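You operate a simulated robot arm through the tools that you are given. There is no shell and no other tool.

The job below is to be done with a simulated robot arm. You get a single attempt, and the scene is never put back.

Task
Plug the pump in, prime it, switch it on and open the blue valve.
Fine: plug in and three strokes of the yellow plunger before the switch.

It is judged by the outcome, as a careful person would: the job done as asked, and still so three seconds after it is handed in. It fails if anything else is knocked over, pushed out of place, dropped, spilled or broken.

Robot
A 7-joint arm with a fingered hand, fixed in place. Base frame: the origin is on the floor under the middle of its stand, x ahead of it, y to its left, z up; the work surface is at about z = 880. Lengths are in mm, angles in degrees, forces in N, time in s.
With the tool pointing down near the work surface it reaches from about 360 to 860 mm from the base axis. Its first joint turns from -143.0 to 143.0 degrees. Payload 3 kg.
Tool frame: the origin (TCP) lies between the finger pads and is the grasp point; the fingertips stand 26 mm ahead of it; z points along the fingers, y is the line along which they close. The gripper opens to 148 mm; its body begins 73 mm behind the TCP. The gripper is a hand of 3 fingers: y runs from the thumb to the fingers, the wrist lies at [0, 0, -229] in the tool frame, and closing takes about 1.5 s.
Orientation is that of the tool frame in the base frame, as a unit quaternion [x, y, z, w]. With the fingers straight down and closing along the base's y, the tool's x points along the base's -x, its y along +y and its z along -z.

Tools
- The arm moves only by the tool arm_command. Its argument "rows" is a list of rows, each a list of 6 numbers: the shift along the tool's x, y, z in mm, then the turn, a rotation vector about the tool's x, y, z in degrees. In form: [[tx, ty, tz, wx, wy, wz], ...]. A call has 1 to 20 rows; each row is the pose to reach, as a shift and turn from the pose commanded when the call began, along the tool's axes at that moment. "fingers" is the finger opening in mm, from 0 to 148, set as the call begins (left out, the last holds). Each row takes 0.2 s and may step no farther than 50 mm and 8.6 degrees from the row before; otherwise, or with a gripper value out of range, the whole call is refused. Where a pose cannot be reached the arm comes as near as it can. A force on the tool above 40 N (or 10 N above the force at the start of the call, whichever is more), or a blocked arm, ends the call early, and 0.2 s more pass. The fingers move at their own pace (about 153 mm/s each) and stop on an object; they squeeze with about 32 N. The grip force told is the motor's: it shows also when the fingers shut on nothing. Time passes only in rows, and 0.2 s behind the last, so rows that repeat a pose let the fingers close. The reply holds the time, the measured pose of the TCP, the force on the tool along the base axes, the opening and the grip force, in the units named above and with some noise, with the torque about the TCP (base axes, N m) and any sound that the robot's microphone picked up.
- Cameras (640 x 400 px; columns grow to the right, rows downward): "scene" is fixed at [49.1, 500.4, 1645.9]; the picture's right is [-0.66, -0.75, 0.00], its down [-0.50, 0.44, -0.75] and it looks along [0.56, -0.50, -0.66] (base axes); focal length 321 px, centre (320, 200). "wrist" rides on the gripper at [68, -39, -90] in the tool frame; the picture's right is [0.50, 0.87, 0.00], its down [-0.66, 0.38, -0.65] and it looks along [-0.57, 0.33, 0.76] (tool axes); focal length 222 px, centre (320, 200). There is no depth. A picture from a camera that has moved, and an enlarged one, comes with that camera's place and axes in the base frame and with its lens.
- grab_frame(camera): a new picture of that camera. The clock stands still meanwhile.
- raise_lower(by): slides the trunk up (or, below 0, down) by that many mm; the arm rides with it, the base frame stays. It gives what a move gives, with no picture.
- finger_targets(finger1, finger2, thumb_bend): sets how far each is bent, from 0 (flat) to 1 (curled in); at 0.3 the hand is open as for a grip, at 0.7 the pads meet at the TCP. One left out holds its place. A second passes; each finger stops where it meets its share of the squeeze, and holds until it gets a number again. A gripper value or a shape takes the hand back. It gives what a move gives, with no picture; readings hold the bend of each and the force on the fingers (four entries, about 0 where the hand has none), thumb and palm.
- grasp_type(shape): the hand has 3 fingers and takes this shape, open, in about a second: jaw (thumb against the fingers, like two jaws); tri (thumb and two fingers); tip (a fingertip pinch); poke (one finger out to press); point (the index stretched); flat (the hand flat); cup (the hand cupped); fist (a fist). The gripper value then closes the fingers along that shape, each until it touches; the sizes above hold for jaw. It gives what a move gives, with no picture.
- enlarge(camera, box): a new picture of the part [left, top, right, bottom] of that camera's present view, enlarged. The clock stands still meanwhile.
- finish_job(): hands the job in; it is judged then, once.

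Places have to be worked out from the pictures, the camera data and where the tool is seen. Open the gripper and draw the arm clear of the work before you hand the job in, unless the task says otherwise.

The tools are called as name(argument=value, ...) on one line, values as JSON. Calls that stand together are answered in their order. arm_command: Moves the arm, as the interface text tells. Its arguments: {"type":"object","properties":{"rows":{"type":"array","items":{"type":"array","items":{"type":"number"}}},"fingers":{"type":"number"}},"required":["rows"]} The other tools are called the same way: raise_lower (by) moves the trunk up or down; grasp_type (shape) gives the hand a shape; finger_targets (finger1, finger2, thumb_bend) moves the fingers one by one; grab_frame (camera) takes a picture; enlarge (camera, box) takes an enlarged picture of a part of a camera's view; finish_job () hands the job in.

At the start:

```text
clock: 0.0
tool_pos: [902.8, 55.1, 1245.2]
tool_rot: [0.0, 1.0, 0.0, 0.001]
ft_force: [0.2, 0.2, 0.0]
moment: [-0.04, -0.01, -0.03]
opening: 148.0
finger_force: 0.1
shape: jaw
bend: [0.3, 0.3, 0.3]
finger forces: [0.0, 0.1, 0.0, 0.1, 0.0, 0.1]
trunk travel left (down, up): [-825.0, 65.0]
```

scene: 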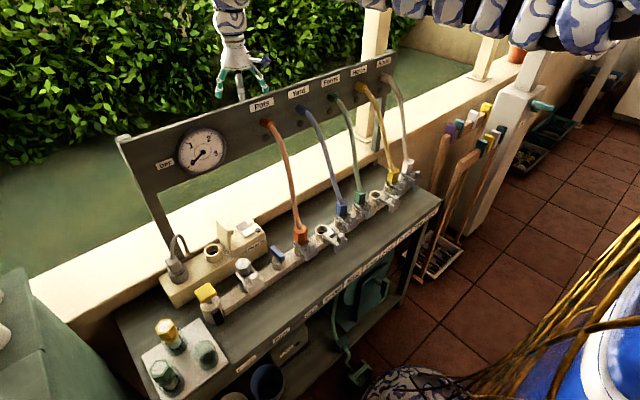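
wrist: 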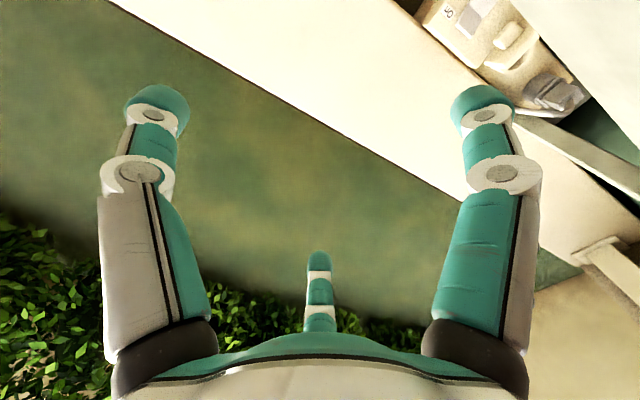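

The scene shows a bench with a panel of valves, a pump unit with a plug beside it and a yellow plunger. I will look at enlarged parts to identify everything before moving.

enlarge(camera="scene", box=[130, 200, 290, 300])

enlarge(camera="scene", box=[220, 170, 380, 270])

enlarge(camera="scene", box=[120, 270, 280, 370])

enlarge(camera="scene", box=[310, 150, 470, 250])

enlarge(camera="scene", box=[130, 90, 290, 190])

```text
4.00 times, centred on (210, 250) of scene
camera zoom: at [49.1, 500.4, 1645.9], right [-0.66, -0.75, 0.0], down [-0.5, 0.44, -0.75], along [0.56, -0.5, -0.66], focal length 1282 px, centre (760, 0)
```

zoom: 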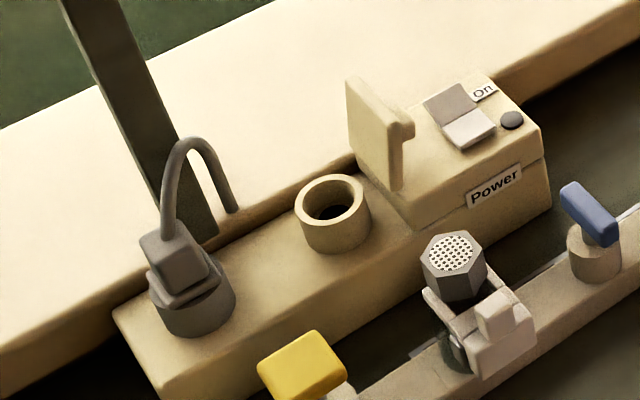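

```text
4.00 times, centred on (300, 220) of scene
camera zoom: at [49.1, 500.4, 1645.9], right [-0.66, -0.75, 0.0], down [-0.5, 0.44, -0.75], along [0.56, -0.5, -0.66], focal length 1282 px, centre (400, 120)
```

zoom: 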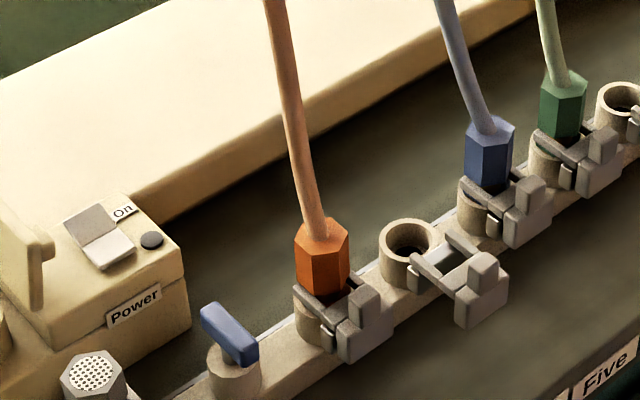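

```text
4.00 times, centred on (200, 320) of scene
camera zoom: at [49.1, 500.4, 1645.9], right [-0.66, -0.75, 0.0], down [-0.5, 0.44, -0.75], along [0.56, -0.5, -0.66], focal length 1282 px, centre (800, -280)
```

zoom: 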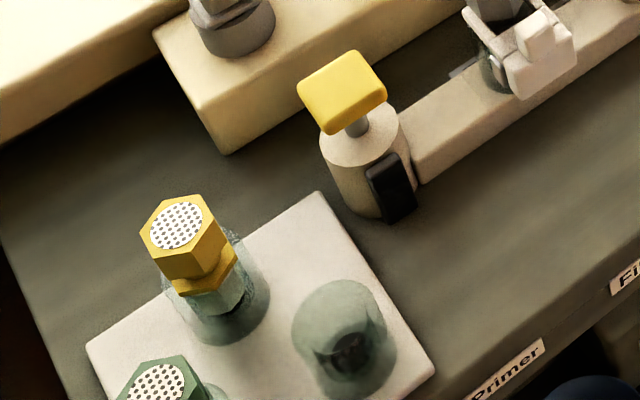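

```text
4.00 times, centred on (390, 200) of scene
camera zoom: at [49.1, 500.4, 1645.9], right [-0.66, -0.75, 0.0], down [-0.5, 0.44, -0.75], along [0.56, -0.5, -0.66], focal length 1282 px, centre (40, 200)
```

zoom: 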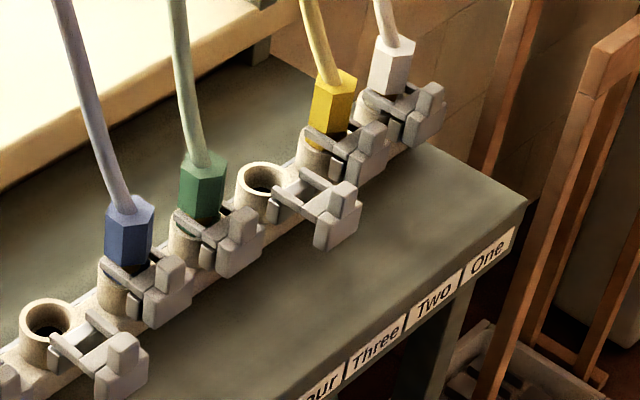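

```text
4.00 times, centred on (210, 140) of scene
camera zoom: at [49.1, 500.4, 1645.9], right [-0.66, -0.75, 0.0], down [-0.5, 0.44, -0.75], along [0.56, -0.5, -0.66], focal length 1282 px, centre (760, 440)
```

zoom: 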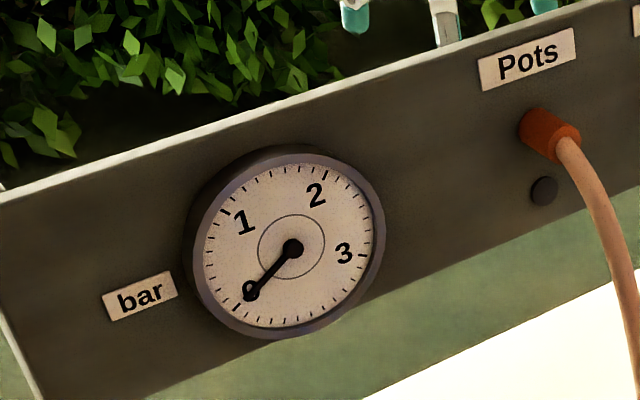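

The panel seems to stand at about x = 745 with its top near z = 1308, and the hand is behind it. Before moving I check the hand, the labels and the gauge more closely.

enlarge(camera="scene", box=[190, 20, 310, 110])

enlarge(camera="scene", box=[220, 290, 380, 390])

enlarge(camera="scene", box=[310, 220, 450, 310])

enlarge(camera="scene", box=[160, 220, 240, 270])

enlarge(camera="wrist", box=[400, 0, 640, 150])

```text
4.44 times, centred on (250, 65) of scene
camera zoom: at [49.1, 500.4, 1645.9], right [-0.66, -0.75, 0.0], down [-0.5, 0.44, -0.75], along [0.56, -0.5, -0.66], focal length 1425 px, centre (631, 800)
```

zoom: 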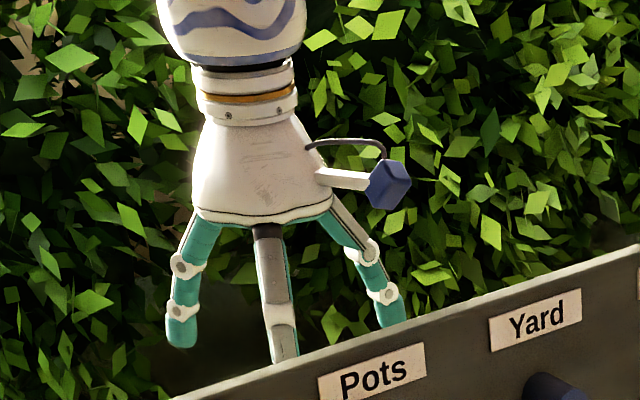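

```text
4.00 times, centred on (300, 340) of scene
camera zoom: at [49.1, 500.4, 1645.9], right [-0.66, -0.75, 0.0], down [-0.5, 0.44, -0.75], along [0.56, -0.5, -0.66], focal length 1282 px, centre (400, -360)
```

zoom: 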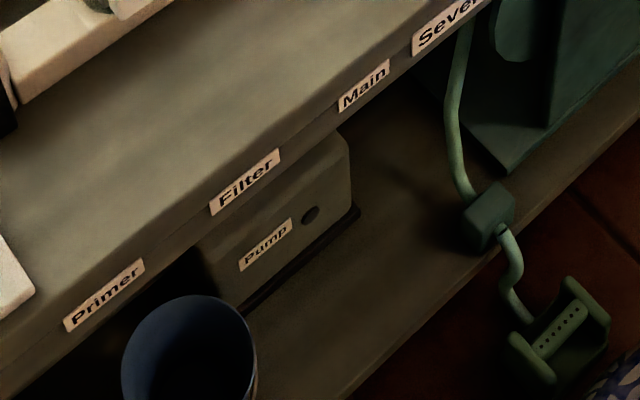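

```text
4.44 times, centred on (380, 265) of scene
camera zoom: at [49.1, 500.4, 1645.9], right [-0.66, -0.75, 0.0], down [-0.5, 0.44, -0.75], along [0.56, -0.5, -0.66], focal length 1425 px, centre (53, -89)
```

zoom: 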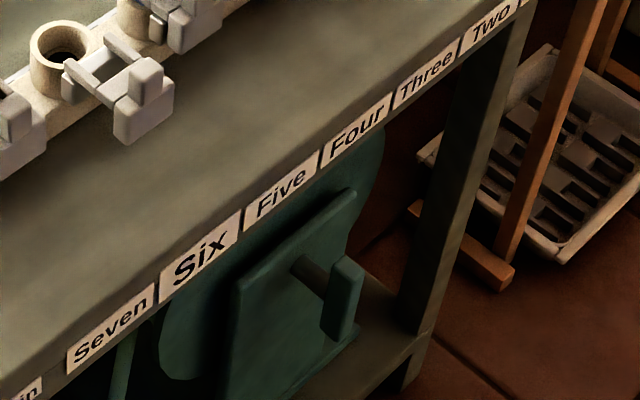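

```text
8.00 times, centred on (200, 245) of scene
camera zoom: at [49.1, 500.4, 1645.9], right [-0.66, -0.75, 0.0], down [-0.5, 0.44, -0.75], along [0.56, -0.5, -0.66], focal length 2565 px, centre (1280, -160)
```

zoom: 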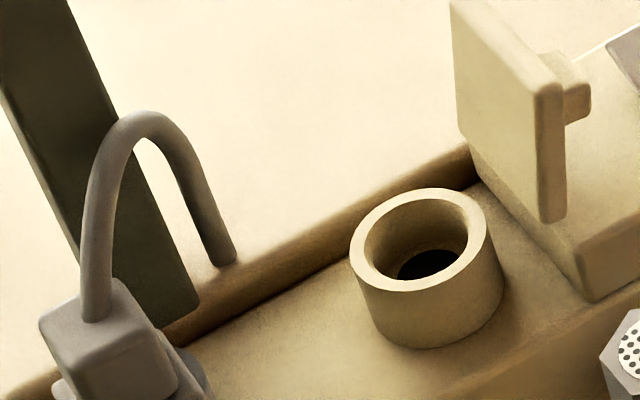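

```text
2.67 times, centred on (520, 75) of wrist
camera zoom: at [834.3, 14.8, 1336.4], right [-0.5, 0.87, 0.0], down [0.66, 0.38, 0.65], along [0.57, 0.33, -0.76], focal length 592 px, centre (-213, 533)
```

zoom: 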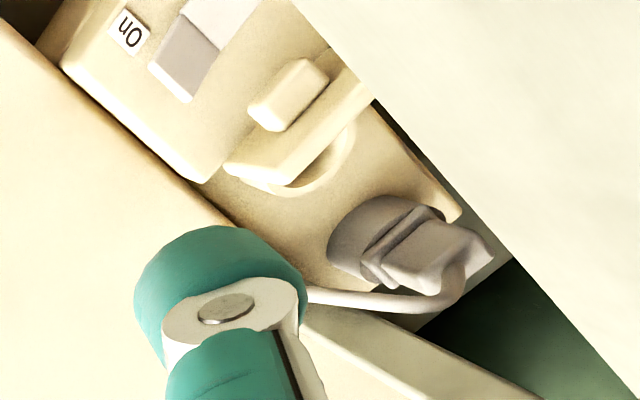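

The hand hangs behind the panel with the fingertips below its top edge, so I must rise straight up before drawing back. I raise the trunk first.

raise_lower(by=60)

```text
clock: 1.0
tool_pos: [902.0, 54.2, 1305.3]
tool_rot: [-0.001, 1.0, 0.0, 0.0]
ft_force: [-0.1, -0.8, 0.8]
moment: [-0.02, 0.0, -0.01]
opening: 147.8
finger_force: 0.1
shape: jaw
bend: [0.3, 0.3, 0.3]
finger forces: [0.0, 0.0, 0.1, 0.1, 0.1, 0.0]
trunk travel left (down, up): [-885.0, 5.0]
```

The trunk rose cleanly; now I lift the arm a further 80 mm straight up.

arm_command(rows=[[0, 0, -20, 0, 0, 0], [0, 0, -40, 0, 0, 0], [0, 0, -60, 0, 0, 0], [0, 0, -80, 0, 0, 0], [0, 0, -80, 0, 0, 0]])

grab_frame(camera="scene")

```text
clock: 2.2
tool_pos: [902.1, 54.5, 1386.2]
tool_rot: [-0.001, 1.0, 0.0, 0.0]
ft_force: [0.2, 0.2, 0.0]
moment: [0.0, 0.0, 0.02]
opening: 148.0
finger_force: 0.1
shape: jaw
bend: [0.3, 0.3, 0.3]
finger forces: [0.1, 0.0, 0.0, 0.0, 0.1, 0.0]
trunk travel left (down, up): [-885.0, 5.0]
```

```text
taken
```

scene: 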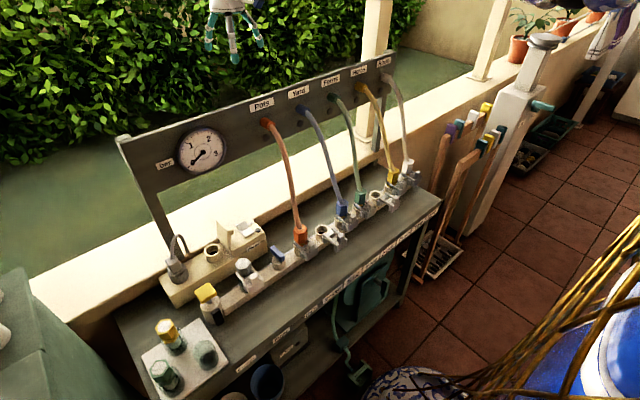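

The fingertips are now at about z = 1360, clear of the panel top at ~1308. I draw back toward the robot (tool +x) over the panel to x ≈ 520.

arm_command(rows=[[30, 0, -5, 0, 0, 0], [65, 0, -10, 0, 0, 0], [100, 0, -15, 0, 0, 0], [135, 0, -20, 0, 0, 0], [170, 0, -20, 0, 0, 0], [205, 0, -20, 0, 0, 0], [240, 0, -20, 0, 0, 0], [275, 0, -20, 0, 0, 0], [310, 0, -20, 0, 0, 0], [345, 20, -20, 0, 0, 0], [380, 50, -20, 0, 0, 0], [380, 90, -20, 0, 0, 0], [380, 130, -20, 0, 0, 0], [380, 170, -20, 0, 0, 0], [380, 200, -20, 0, 0, 0], [380, 200, -20, 0, 0, 0]])

grab_frame(camera="scene")

grab_frame(camera="wrist")

```text
clock: 5.6
tool_pos: [670.0, 270.4, 1435.0]
tool_rot: [0.007, 1.0, 0.011, -0.001]
ft_force: [0.7, 0.2, -0.4]
moment: [0.02, 0.06, -0.01]
opening: 147.9
finger_force: 0.0
shape: jaw
bend: [0.3, 0.3, 0.3]
finger forces: [0.0, 0.1, 0.0, 0.1, 0.0, 0.0]
out of reach, approached as far as the arm can: row 4, 5, 6, 7, 8, 9, 10, 11, 12, 13, 14, 15, 16
trunk travel left (down, up): [-885.0, 5.0]
```

```text
taken
```

scene: 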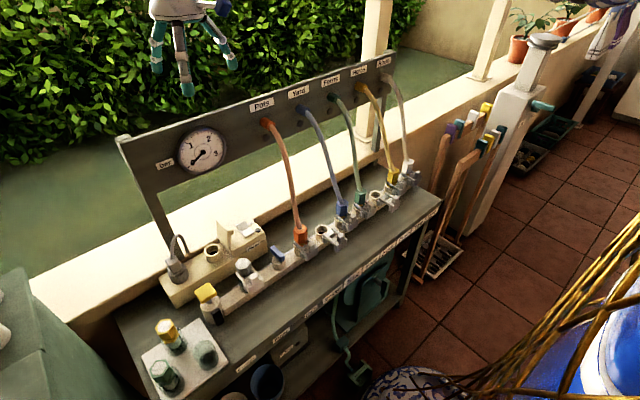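

```text
taken
camera wrist: at [602.0, 229.3, 1525.6], right [-0.49, 0.87, 0.02], down [0.66, 0.36, 0.66], along [0.57, 0.34, -0.75], focal length 222 px, centre (320, 200)
```

wrist: 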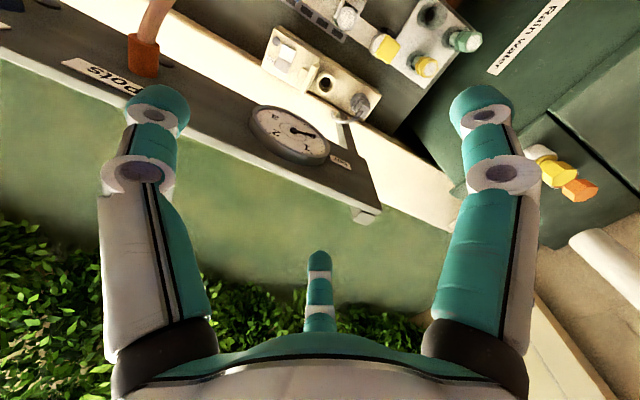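

The arm could not fold further in at this height; it sits at (670, 270, 1435), already in front of the panel. Lowering the trunk by 60 back to its original height keeps the fingertips above the panel top and gives better reach.

raise_lower(by=-60)

```text
clock: 6.6
tool_pos: [667.7, 272.2, 1377.0]
tool_rot: [0.007, 1.0, 0.01, -0.001]
ft_force: [0.4, 0.2, -0.4]
moment: [-0.01, -0.02, -0.01]
opening: 147.9
finger_force: 0.1
shape: jaw
bend: [0.3, 0.3, 0.3]
finger forces: [0.0, 0.0, 0.0, 0.0, 0.0, 0.0]
trunk travel left (down, up): [-825.0, 65.0]
```

Now I make a small move toward the robot and down to see how the reference behaves after the clipped motion.

arm_command(rows=[[15, 0, 15, 0, 0, 0], [30, 0, 30, 0, 0, 0], [30, 0, 30, 0, 0, 0]])

```text
clock: 7.4
tool_pos: [668.0, 271.9, 1377.8]
tool_rot: [0.006, 1.0, 0.01, 0.0]
ft_force: [-0.5, -0.1, 0.2]
moment: [-0.02, -0.02, 0.01]
opening: 148.1
finger_force: 0.1
shape: jaw
bend: [0.3, 0.3, 0.3]
finger forces: [0.0, 0.0, 0.0, 0.0, 0.0, 0.0]
out of reach, approached as far as the arm can: row 1, 2, 3
trunk travel left (down, up): [-825.0, 65.0]
```

No movement: still blocked inward at this height. I try going straight down, 40 mm, which should come back into the workspace.

arm_command(rows=[[0, 0, 20, 0, 0, 0], [0, 0, 40, 0, 0, 0], [0, 0, 40, 0, 0, 0]])

```text
clock: 8.2
tool_pos: [670.8, 271.8, 1347.7]
tool_rot: [0.008, 1.0, 0.01, -0.001]
ft_force: [-0.1, -0.4, 0.5]
moment: [-0.02, 0.05, 0.04]
opening: 148.0
finger_force: 0.0
shape: jaw
bend: [0.3, 0.3, 0.3]
finger forces: [0.1, 0.0, 0.1, 0.1, 0.0, 0.0]
out of reach, approached as far as the arm can: row 2, 3
trunk travel left (down, up): [-825.0, 65.0]
```

The open fingers spread about ±78 mm in x, so going down here would touch the panel; I must not. I narrow the hand and tilt the fingers forward (about tool y), which should relieve the wrist limit and let me draw back.

arm_command(rows=[[0, 0, 0, 0, -8, 0], [0, 0, 0, 0, -16, 0], [0, 0, 0, 0, -24, 0], [0, 0, 0, 0, -24, 0]], fingers=50)

grab_frame(camera="wrist")

```text
clock: 9.4
tool_pos: [699.9, 351.7, 1474.3]
tool_rot: [-0.139, 0.951, 0.077, 0.266]
ft_force: [-0.5, 0.9, -0.3]
moment: [0.0, -0.03, -0.01]
opening: 49.8
finger_force: 0.1
shape: jaw
bend: [0.77, 0.77, 0.7]
finger forces: [0.0, 0.1, 0.1, 0.1, 0.1, 0.0]
out of reach, approached as far as the arm can: row 1, 2, 3
trunk travel left (down, up): [-825.0, 65.0]
stopped in row 4: the arm was blocked; the commanded pose is now the measured one
```

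```text
taken
camera wrist: at [612.9, 278.1, 1514.0], right [-0.68, 0.71, -0.2], down [0.11, 0.36, 0.93], along [0.73, 0.6, -0.32], focal length 222 px, centre (320, 200)
```

wrist: 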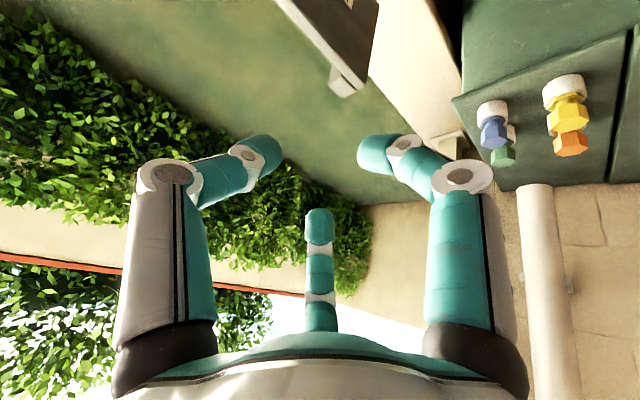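

The arm moved up and tilted, at (700, 352, 1474), with the commanded pose now reset to the measured one. I check the scene before continuing.

grab_frame(camera="scene")

```text
taken
```

scene: 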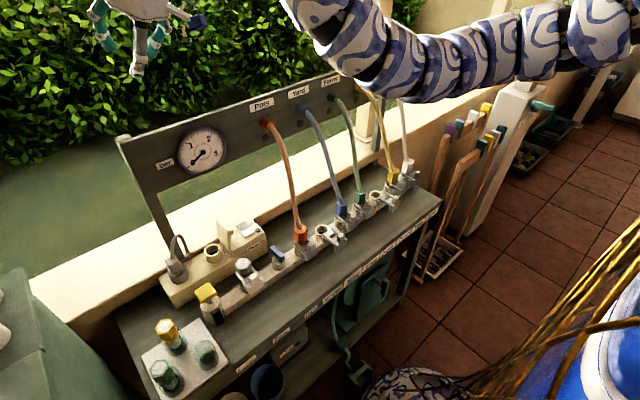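

The arm passes from the right with its elbow high; there is free space in front of the panel. I try a modest step back toward the robot and down in the current tilt, watching for clipping.

arm_command(rows=[[17, -1, 3, 0, 0, 0], [33, -2, 7, 0, 0, 0], [33, -2, 7, 0, 0, 0]])

```text
clock: 10.2
tool_pos: [677.5, 343.7, 1451.4]
tool_rot: [-0.14, 0.951, 0.077, 0.265]
ft_force: [0.5, -0.8, -0.1]
moment: [0.0, -0.02, -0.02]
opening: 50.1
finger_force: 0.0
shape: jaw
bend: [0.77, 0.77, 0.7]
finger forces: [0.0, 0.1, 0.1, 0.0, 0.0, 0.1]
trunk travel left (down, up): [-825.0, 65.0]
```

That worked without clipping. I continue along the same line to about (560, 300, 1330).

arm_command(rows=[[33, -2, 7, 0, 0, 0], [66, -5, 13, 0, 0, 0], [100, -7, 20, 0, 0, 0], [133, -10, 26, 0, 0, 0], [167, -12, 33, 0, 0, 0], [167, -12, 33, 0, 0, 0]])

```text
clock: 11.6
tool_pos: [559.4, 300.4, 1335.1]
tool_rot: [-0.14, 0.951, 0.076, 0.265]
ft_force: [-0.6, 0.0, -0.1]
moment: [0.01, 0.04, 0.01]
opening: 49.9
finger_force: 0.0
shape: jaw
bend: [0.77, 0.77, 0.7]
finger forces: [0.0, 0.0, 0.0, 0.0, 0.1, 0.0]
trunk travel left (down, up): [-825.0, 65.0]
```

Now at (559, 300, 1335) cleanly. I go down and slightly back to about (520, 300, 1230).

arm_command(rows=[[28, 2, 22, 0, 0, 0], [57, 3, 44, 0, 0, 0], [85, 5, 65, 0, 0, 0], [85, 5, 65, 0, 0, 0]])

grab_frame(camera="scene")

grab_frame(camera="wrist")

```text
clock: 12.6
tool_pos: [518.4, 300.5, 1236.7]
tool_rot: [-0.14, 0.951, 0.077, 0.264]
ft_force: [0.5, 0.7, -0.8]
moment: [0.0, 0.03, 0.03]
opening: 50.1
finger_force: 0.0
shape: jaw
bend: [0.77, 0.77, 0.7]
finger forces: [0.0, 0.0, 0.0, 0.0, 0.0, 0.0]
trunk travel left (down, up): [-825.0, 65.0]
```

```text
taken
```

scene: 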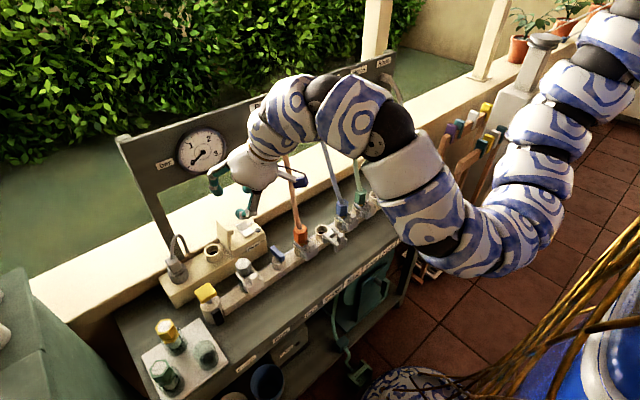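

```text
taken
camera wrist: at [430.6, 227.5, 1274.2], right [-0.68, 0.71, -0.2], down [0.11, 0.36, 0.93], along [0.73, 0.6, -0.32], focal length 222 px, centre (320, 200)
```

wrist: 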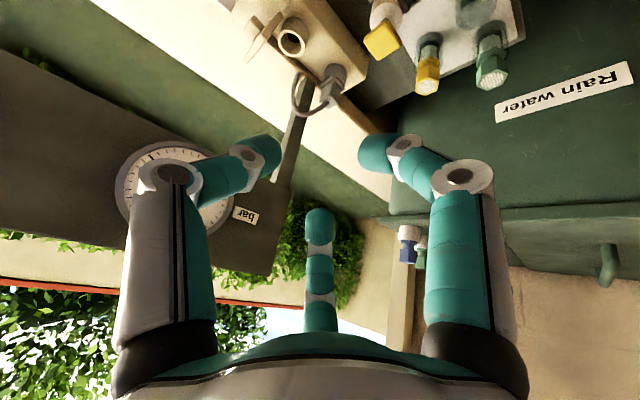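

The hand is at (518, 300, 1237) in front of the panel and low enough. I now turn the fingers straight down in small steps about the TCP.

arm_command(rows=[[0, 0, 0, 1.8, 6.2, 3.3], [0, 0, 0, 3.6, 12.3, 6.5], [0, 0, 0, 5.4, 18.5, 9.8], [0, 0, 0, 7.2, 24.6, 13.0], [0, 0, 0, 9.0, 30.8, 16.3], [0, 0, 0, 9.0, 30.8, 16.3]])

grab_frame(camera="scene")

grab_frame(camera="wrist")

```text
clock: 14.0
tool_pos: [514.8, 292.2, 1215.4]
tool_rot: [-0.043, 0.995, 0.025, 0.089]
ft_force: [0.2, 0.3, -0.5]
moment: [-0.04, 0.0, 0.0]
opening: 50.1
finger_force: 0.1
shape: jaw
bend: [0.77, 0.77, 0.7]
finger forces: [0.0, 0.0, 0.1, 0.0, 0.0, 0.0]
out of reach, approached as far as the arm can: row 4, 5, 6
trunk travel left (down, up): [-825.0, 65.0]
```

```text
taken
```

scene: 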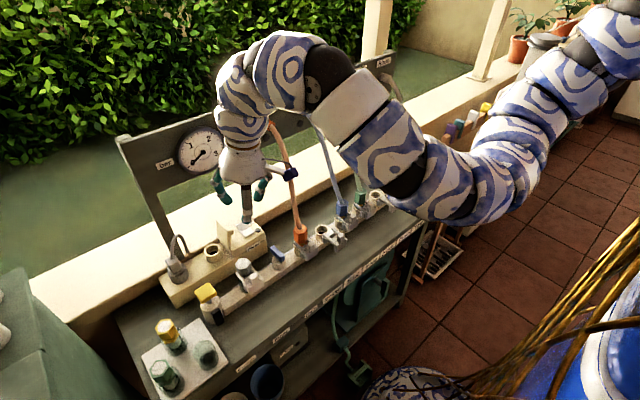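

```text
taken
camera wrist: at [436.7, 241.8, 1291.6], right [-0.57, 0.82, -0.05], down [0.49, 0.39, 0.78], along [0.66, 0.41, -0.63], focal length 222 px, centre (320, 200)
```

wrist: 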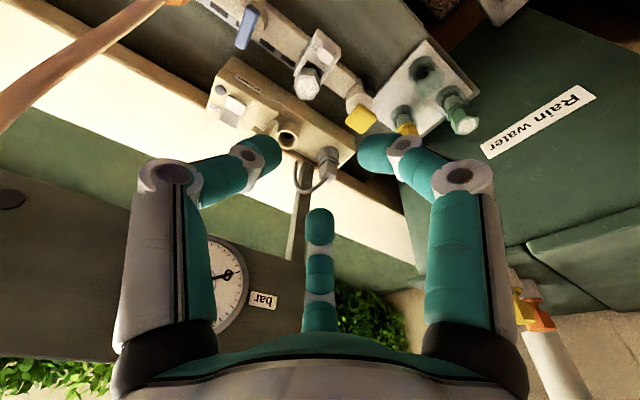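

About 10° of tilt remains; the wrist should free up lower down. I go down about 100 mm along the tool axis (space below is free to z ≈ 1000) and look again.

arm_command(rows=[[0, 0, 25, 0, 0, 0], [0, 0, 50, 0, 0, 0], [0, 0, 75, 0, 0, 0], [0, 0, 100, 0, 0, 0], [0, 0, 100, 0, 0, 0]])

grab_frame(camera="scene")

```text
clock: 15.2
tool_pos: [532.5, 298.7, 1118.1]
tool_rot: [-0.043, 0.995, 0.026, 0.089]
ft_force: [0.7, -0.1, 1.2]
moment: [0.01, 0.0, -0.02]
opening: 50.1
finger_force: 0.0
shape: jaw
bend: [0.77, 0.77, 0.7]
finger forces: [0.1, 0.0, 0.0, 0.0, 0.0, 0.0]
trunk travel left (down, up): [-825.0, 65.0]
```

```text
taken
```

scene: 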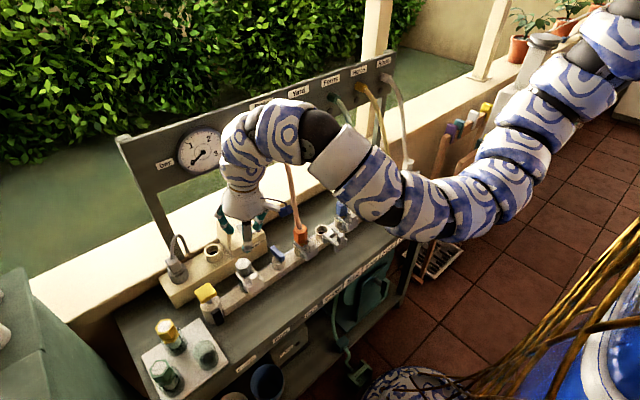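

The reference follows the measured pose, good. Now I straighten the remaining tilt at this lower height.

arm_command(rows=[[0, 0, 0, 1.5, 5.1, 2.5], [0, 0, 0, 3.0, 10.2, 4.9], [0, 0, 0, 3.0, 10.2, 4.9]], fingers=148)

grab_frame(camera="wrist")

```text
clock: 16.0
tool_pos: [533.4, 297.4, 1118.3]
tool_rot: [0.0, 1.0, -0.001, -0.002]
ft_force: [0.0, 0.5, -0.4]
moment: [-0.04, 0.0, 0.01]
opening: 147.9
finger_force: 0.1
shape: jaw
bend: [0.3, 0.3, 0.3]
finger forces: [0.1, 0.1, 0.0, 0.0, 0.0, 0.0]
trunk travel left (down, up): [-825.0, 65.0]
```

```text
taken
camera wrist: at [465.1, 258.6, 1209.2], right [-0.5, 0.87, 0.0], down [0.66, 0.38, 0.65], along [0.57, 0.33, -0.76], focal length 222 px, centre (320, 200)
```

wrist: 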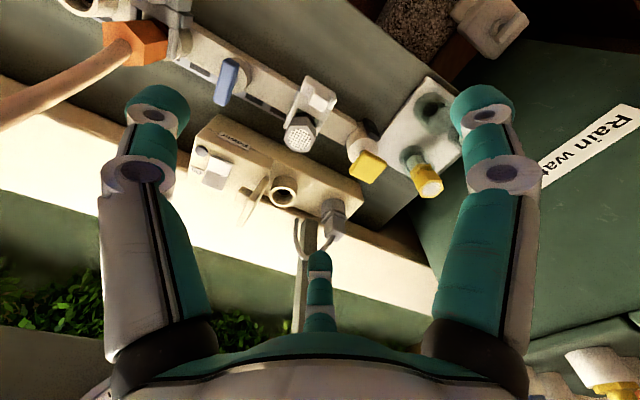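

Straight down now at (533, 297, 1118) with a good view of the bench. I enlarge the important parts from this second viewpoint so I can triangulate them.

enlarge(camera="wrist", box=[190, 110, 370, 250])

enlarge(camera="wrist", box=[200, 50, 400, 190])

```text
2.86 times, centred on (280, 180) of wrist
camera zoom: at [465.1, 258.6, 1209.2], right [-0.5, 0.87, 0.0], down [0.66, 0.38, 0.65], along [0.57, 0.33, -0.76], focal length 635 px, centre (434, 257)
```

zoom: 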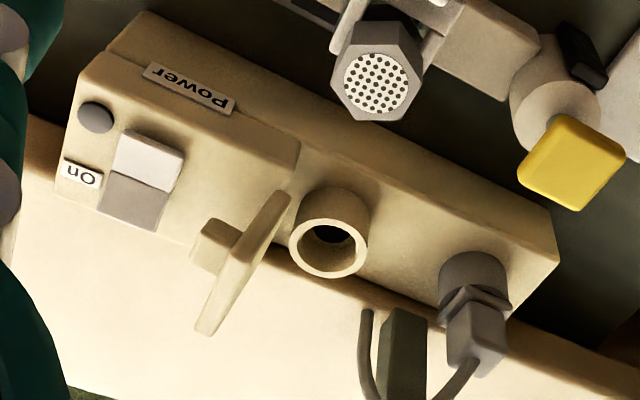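

```text
2.86 times, centred on (300, 120) of wrist
camera zoom: at [465.1, 258.6, 1209.2], right [-0.5, 0.87, 0.0], down [0.66, 0.38, 0.65], along [0.57, 0.33, -0.76], focal length 635 px, centre (377, 429)
```

zoom: 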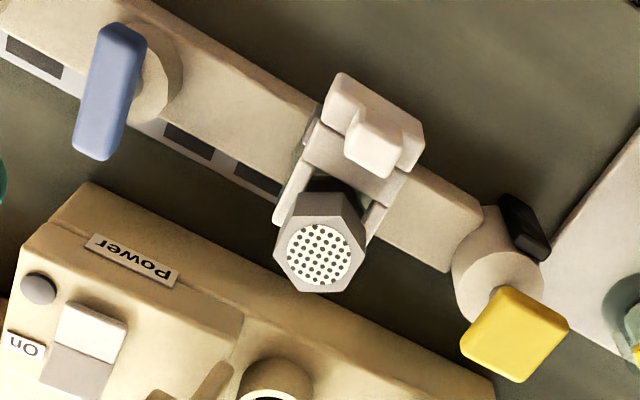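

From two views I judge: socket top centre ≈ (714, 328, 911), plug top ≈ (720, 440, 945), switch ≈ (711, 218, 925), blue lever ≈ (578, 194, 913), yellow plunger top ≈ (585, 413, 923). I move the hand to (600, 380, 1060) for a closer look at the plug and socket.

arm_command(rows=[[-22, 28, 19, 0, 0, 0], [-45, 55, 38, 0, 0, 0], [-67, 83, 58, 0, 0, 0], [-67, 83, 58, 0, 0, 0]])

grab_frame(camera="wrist")

enlarge(camera="wrist", box=[220, 100, 400, 220])

grab_frame(camera="scene")

```text
clock: 17.0
tool_pos: [598.9, 380.3, 1060.3]
tool_rot: [0.0, 1.0, -0.001, -0.001]
ft_force: [-0.3, 0.0, 0.1]
moment: [0.07, -0.03, 0.02]
opening: 147.7
finger_force: 0.0
shape: jaw
bend: [0.3, 0.3, 0.3]
finger forces: [0.0, 0.0, 0.1, 0.0, 0.0, 0.0]
trunk travel left (down, up): [-825.0, 65.0]
```

```text
taken
camera wrist: at [531.2, 340.7, 1150.6], right [-0.5, 0.87, 0.0], down [0.66, 0.38, 0.65], along [0.57, 0.33, -0.76], focal length 222 px, centre (320, 200)
```

wrist: 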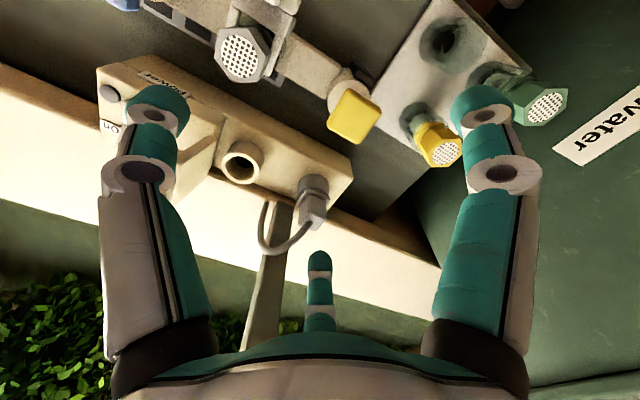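

```text
3.33 times, centred on (310, 160) of wrist
camera zoom: at [531.2, 340.7, 1150.6], right [-0.5, 0.87, 0.0], down [0.66, 0.38, 0.65], along [0.57, 0.33, -0.76], focal length 740 px, centre (353, 333)
```

zoom: 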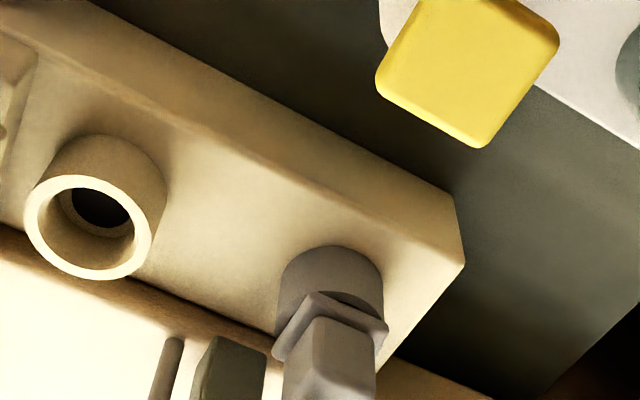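

```text
taken
```

scene: 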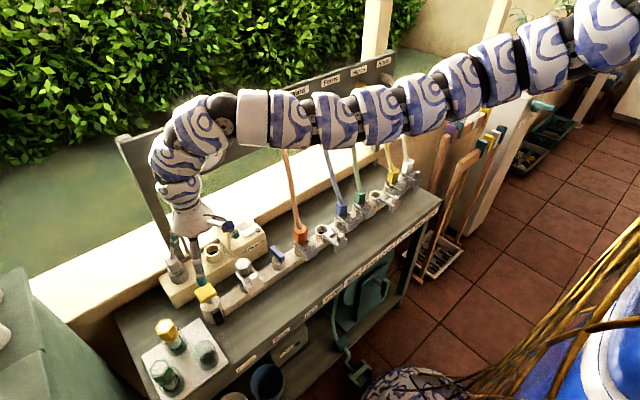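

The arm is well placed. I zoom further on the plug, the socket and the switch from this position.

enlarge(camera="wrist", box=[250, 160, 370, 250])

enlarge(camera="wrist", box=[190, 120, 290, 195])

enlarge(camera="scene", box=[150, 220, 250, 290])

enlarge(camera="wrist", box=[300, 60, 420, 150])

```text
4.44 times, centred on (310, 205) of wrist
camera zoom: at [531.2, 340.7, 1150.6], right [-0.5, 0.87, 0.0], down [0.66, 0.38, 0.65], along [0.57, 0.33, -0.76], focal length 987 px, centre (364, 178)
```

zoom: 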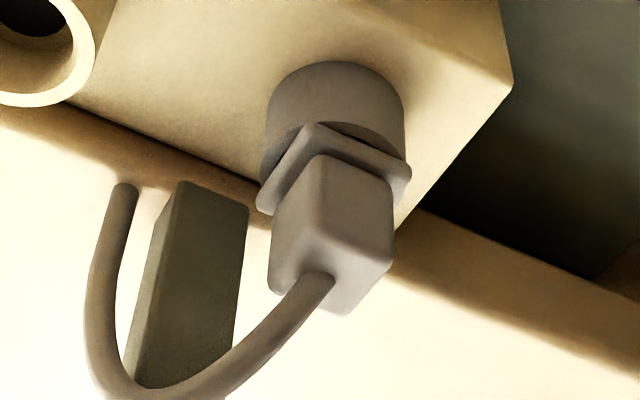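

```text
5.33 times, centred on (240, 158) of wrist
camera zoom: at [531.2, 340.7, 1150.6], right [-0.5, 0.87, 0.0], down [0.66, 0.38, 0.65], along [0.57, 0.33, -0.76], focal length 1185 px, centre (747, 427)
```

zoom: 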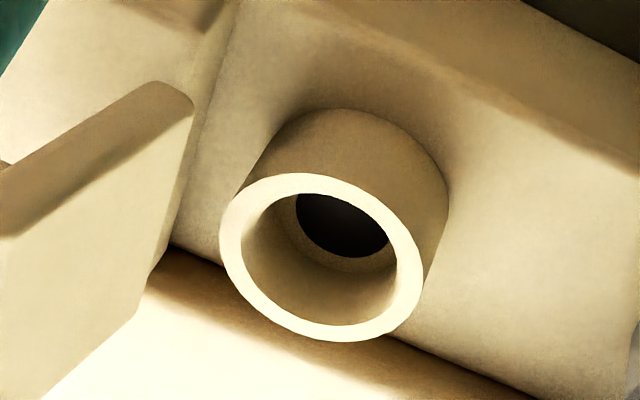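

```text
5.71 times, centred on (200, 255) of scene
camera zoom: at [49.1, 500.4, 1645.9], right [-0.66, -0.75, 0.0], down [-0.5, 0.44, -0.75], along [0.56, -0.5, -0.66], focal length 1832 px, centre (1006, -114)
```

zoom: 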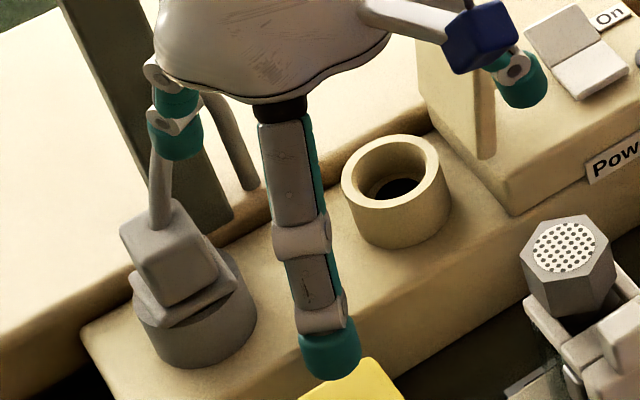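

```text
4.44 times, centred on (360, 105) of wrist
camera zoom: at [531.2, 340.7, 1150.6], right [-0.5, 0.87, 0.0], down [0.66, 0.38, 0.65], along [0.57, 0.33, -0.76], focal length 987 px, centre (142, 622)
```

zoom: 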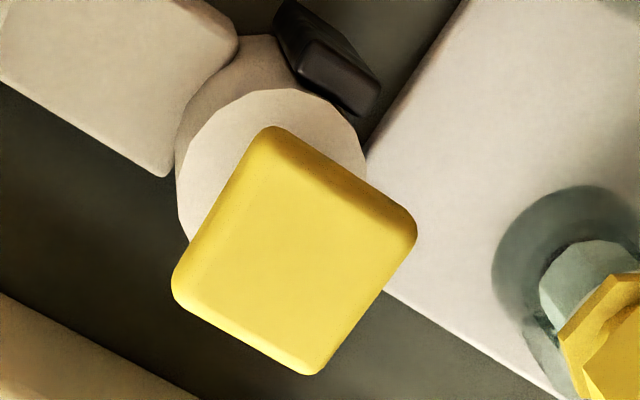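

The plug block is about 27 mm square, aligned with the base axes, with its cable arcing over toward the post. I'll grip it with the hand yawed +75° (so no finger faces the open lid at the socket nor the cable) and tilted back from the panel; first the yaw, done here in free space.

arm_command(rows=[[0, 0, 0, 0, 0, -8.3], [0, 0, 0, 0, 0, -16.6], [0, 0, 0, 0, 0, -25], [0, 0, 0, 0, 0, -33.3], [0, 0, 0, 0, 0, -41.6], [0, 0, 0, 0, 0, -50], [0, 0, 0, 0, 0, -58.3], [0, 0, 0, 0, 0, -66.6], [0, 0, 0, 0, 0, -75], [0, 0, 0, 0, 0, -75]])

grab_frame(camera="scene")

grab_frame(camera="wrist")

```text
clock: 19.2
tool_pos: [599.6, 382.1, 1060.1]
tool_rot: [-0.61, 0.793, -0.001, 0.0]
ft_force: [0.1, -0.4, -0.2]
moment: [0.01, -0.03, 0.0]
opening: 147.7
finger_force: 0.2
shape: jaw
bend: [0.3, 0.3, 0.3]
finger forces: [0.0, 0.0, 0.0, 0.1, 0.1, 0.1]
trunk travel left (down, up): [-825.0, 65.0]
```

```text
taken
```

scene: 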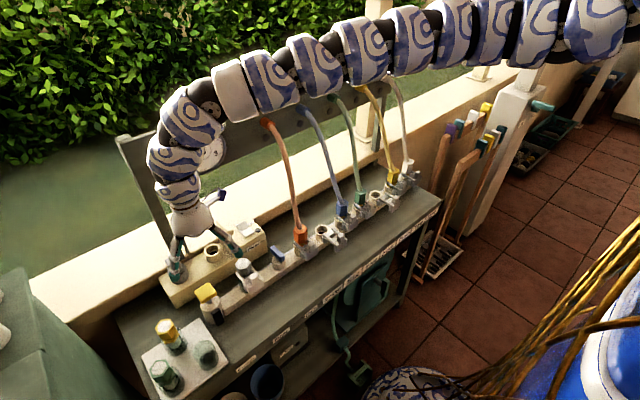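

```text
taken
camera wrist: at [620.1, 305.4, 1150.1], right [-0.97, -0.26, 0.0], down [-0.2, 0.73, 0.65], along [-0.17, 0.63, -0.76], focal length 222 px, centre (320, 200)
```

wrist: 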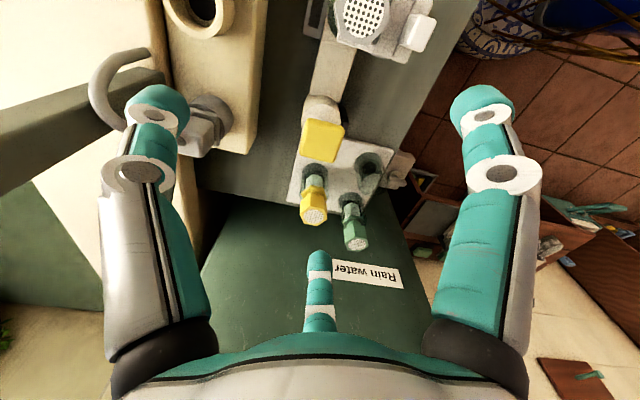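

The yaw worked (elbow is now up, which is good). I take zooms of plug and socket from this new viewpoint to triangulate better, then tilt.

enlarge(camera="wrist", box=[80, 40, 240, 160])

enlarge(camera="wrist", box=[150, 0, 270, 60])

enlarge(camera="scene", box=[150, 200, 290, 300])

```text
3.33 times, centred on (160, 100) of wrist
camera zoom: at [620.1, 305.4, 1150.1], right [-0.97, -0.26, 0.0], down [-0.2, 0.73, 0.65], along [-0.17, 0.63, -0.76], focal length 740 px, centre (853, 533)
```

zoom: 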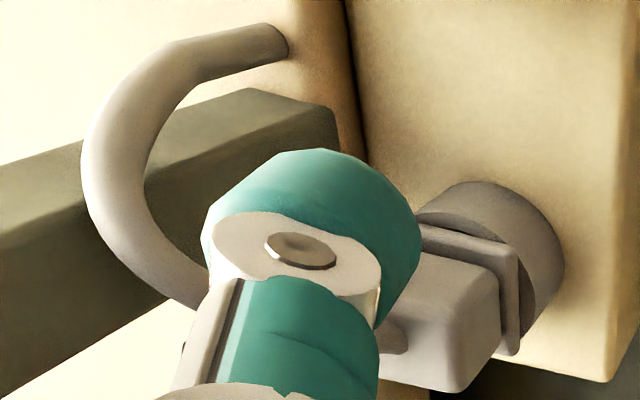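

```text
5.33 times, centred on (210, 30) of wrist
camera zoom: at [620.1, 305.4, 1150.1], right [-0.97, -0.26, 0.0], down [-0.2, 0.73, 0.65], along [-0.17, 0.63, -0.76], focal length 1185 px, centre (907, 1107)
```

zoom: 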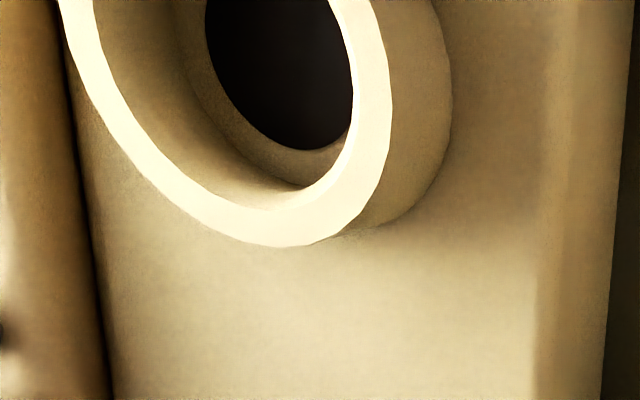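

```text
4.00 times, centred on (220, 250) of scene
camera zoom: at [49.1, 500.4, 1645.9], right [-0.66, -0.75, 0.0], down [-0.5, 0.44, -0.75], along [0.56, -0.5, -0.66], focal length 1282 px, centre (720, 0)
```

zoom: 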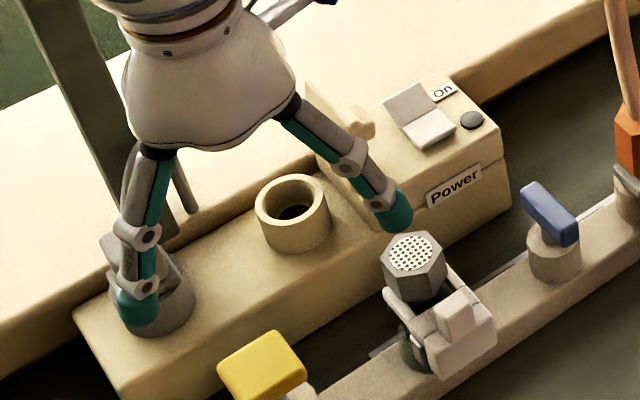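

The post's near corner comes out at (759, 399) and the fingers are ~26 mm thick, so clearance around the plug is tight. I check what the "tip" and "tri" hand shapes look like, here in free space, to choose the slimmest grasp.

grasp_type(shape="tip")

grab_frame(camera="wrist")

enlarge(camera="scene", box=[130, 170, 270, 270])

grasp_type(shape="tri")

grab_frame(camera="wrist")

enlarge(camera="scene", box=[130, 170, 270, 270])

```text
clock: 20.1
tool_pos: [602.0, 381.3, 1059.4]
tool_rot: [-0.609, 0.794, -0.001, -0.001]
ft_force: [0.2, 0.7, -0.3]
moment: [0.0, 0.02, 0.03]
opening: 148.0
finger_force: 0.1
shape: tip
bend: [0.3, 0.3, 0.3]
finger forces: [0.0, 0.0, 0.1, 0.1, 0.0, 0.1]
trunk travel left (down, up): [-825.0, 65.0]
```

```text
taken
camera wrist: at [620.1, 305.3, 1150.2], right [-0.97, -0.26, 0.0], down [-0.2, 0.73, 0.65], along [-0.17, 0.63, -0.76], focal length 222 px, centre (320, 200)
```

wrist: 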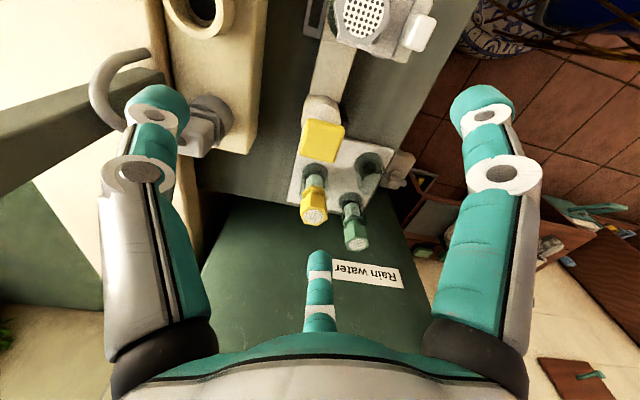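

```text
4.00 times, centred on (200, 220) of scene
camera zoom: at [49.1, 500.4, 1645.9], right [-0.66, -0.75, 0.0], down [-0.5, 0.44, -0.75], along [0.56, -0.5, -0.66], focal length 1282 px, centre (800, 120)
```

zoom: 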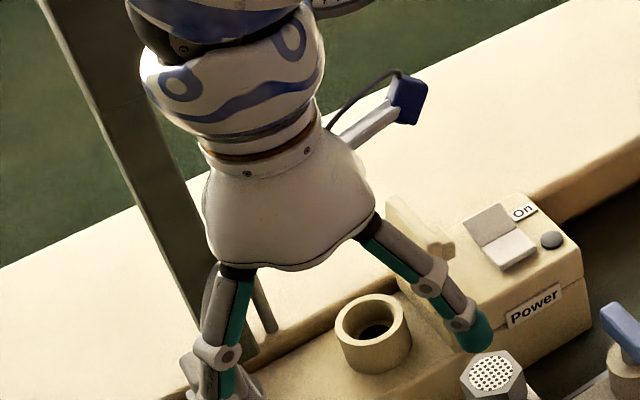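

```text
clock: 21.0
tool_pos: [599.9, 381.2, 1059.7]
tool_rot: [-0.609, 0.793, 0.0, -0.001]
ft_force: [1.1, 0.6, 0.8]
moment: [0.01, 0.01, 0.01]
opening: 148.2
finger_force: 0.0
shape: tri
bend: [0.3, 0.3, 0.3]
finger forces: [0.0, 0.1, 0.0, 0.0, 0.0, 0.0]
trunk travel left (down, up): [-825.0, 65.0]
```

```text
taken
camera wrist: at [620.0, 305.3, 1150.2], right [-0.97, -0.26, 0.0], down [-0.2, 0.73, 0.65], along [-0.17, 0.63, -0.76], focal length 222 px, centre (320, 200)
```

wrist: 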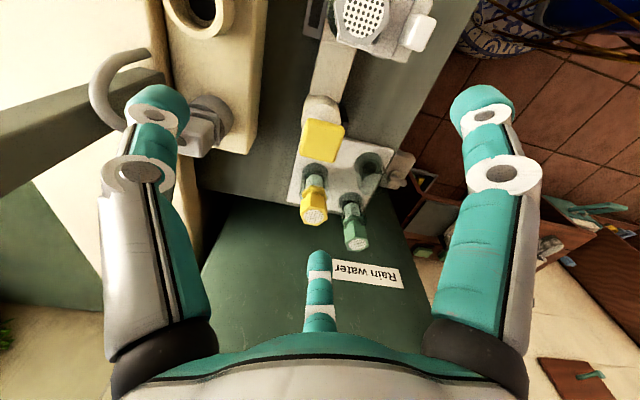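

```text
4.00 times, centred on (200, 220) of scene
camera zoom: at [49.1, 500.4, 1645.9], right [-0.66, -0.75, 0.0], down [-0.5, 0.44, -0.75], along [0.56, -0.5, -0.66], focal length 1282 px, centre (800, 120)
```

zoom: 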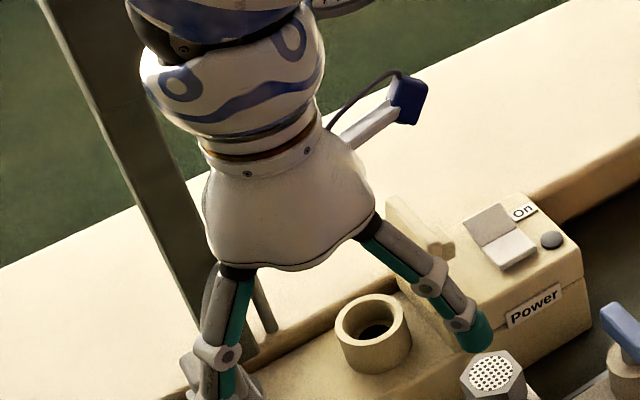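

The open geometry is the same in all shapes. I return to jaw and close to about 28 mm in free air to see exactly where the fingertips lie at the plug's width.

grasp_type(shape="jaw")

arm_command(rows=[[0, 0, 0, 0, 0, 0], [0, 0, 0, 0, 0, 0], [0, 0, 0, 0, 0, 0], [0, 0, 0, 0, 0, 0], [0, 0, 0, 0, 0, 0]], fingers=28)

grab_frame(camera="wrist")

enlarge(camera="scene", box=[150, 190, 270, 280])

```text
clock: 21.9
tool_pos: [600.9, 380.6, 1058.8]
tool_rot: [-0.609, 0.793, 0.0, -0.001]
ft_force: [0.4, -0.5, 0.2]
moment: [0.01, 0.01, 0.0]
opening: 147.9
finger_force: 0.1
shape: jaw
bend: [0.3, 0.3, 0.3]
finger forces: [0.0, 0.0, 0.0, 0.0, 0.0, 0.0]
trunk travel left (down, up): [-825.0, 65.0]
```

```text
clock: 23.1
tool_pos: [601.2, 381.4, 1060.0]
tool_rot: [-0.608, 0.794, -0.001, -0.001]
ft_force: [0.4, -0.1, -0.1]
moment: [-0.02, 0.0, 0.02]
opening: 28.3
finger_force: 0.1
shape: jaw
bend: [0.75, 0.75, 0.7]
finger forces: [0.1, 0.0, 0.0, 0.1, 0.0, 0.0]
trunk travel left (down, up): [-825.0, 65.0]
```

```text
taken
camera wrist: at [620.1, 305.3, 1150.1], right [-0.97, -0.26, 0.0], down [-0.2, 0.73, 0.65], along [-0.17, 0.63, -0.76], focal length 222 px, centre (320, 200)
```

wrist: 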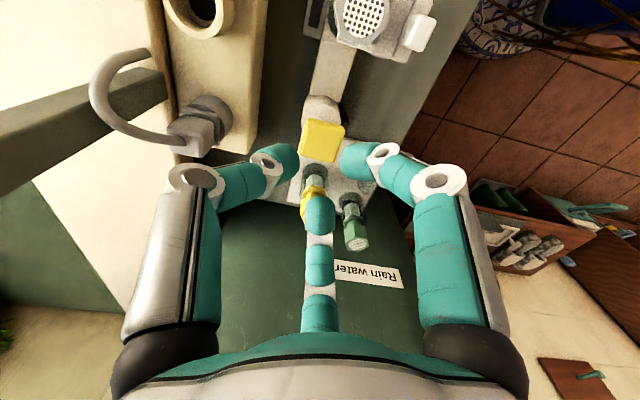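

```text
4.44 times, centred on (210, 235) of scene
camera zoom: at [49.1, 500.4, 1645.9], right [-0.66, -0.75, 0.0], down [-0.5, 0.44, -0.75], along [0.56, -0.5, -0.66], focal length 1425 px, centre (809, 44)
```

zoom: 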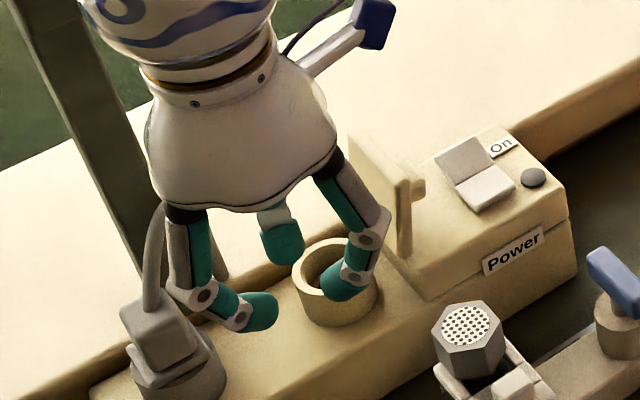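

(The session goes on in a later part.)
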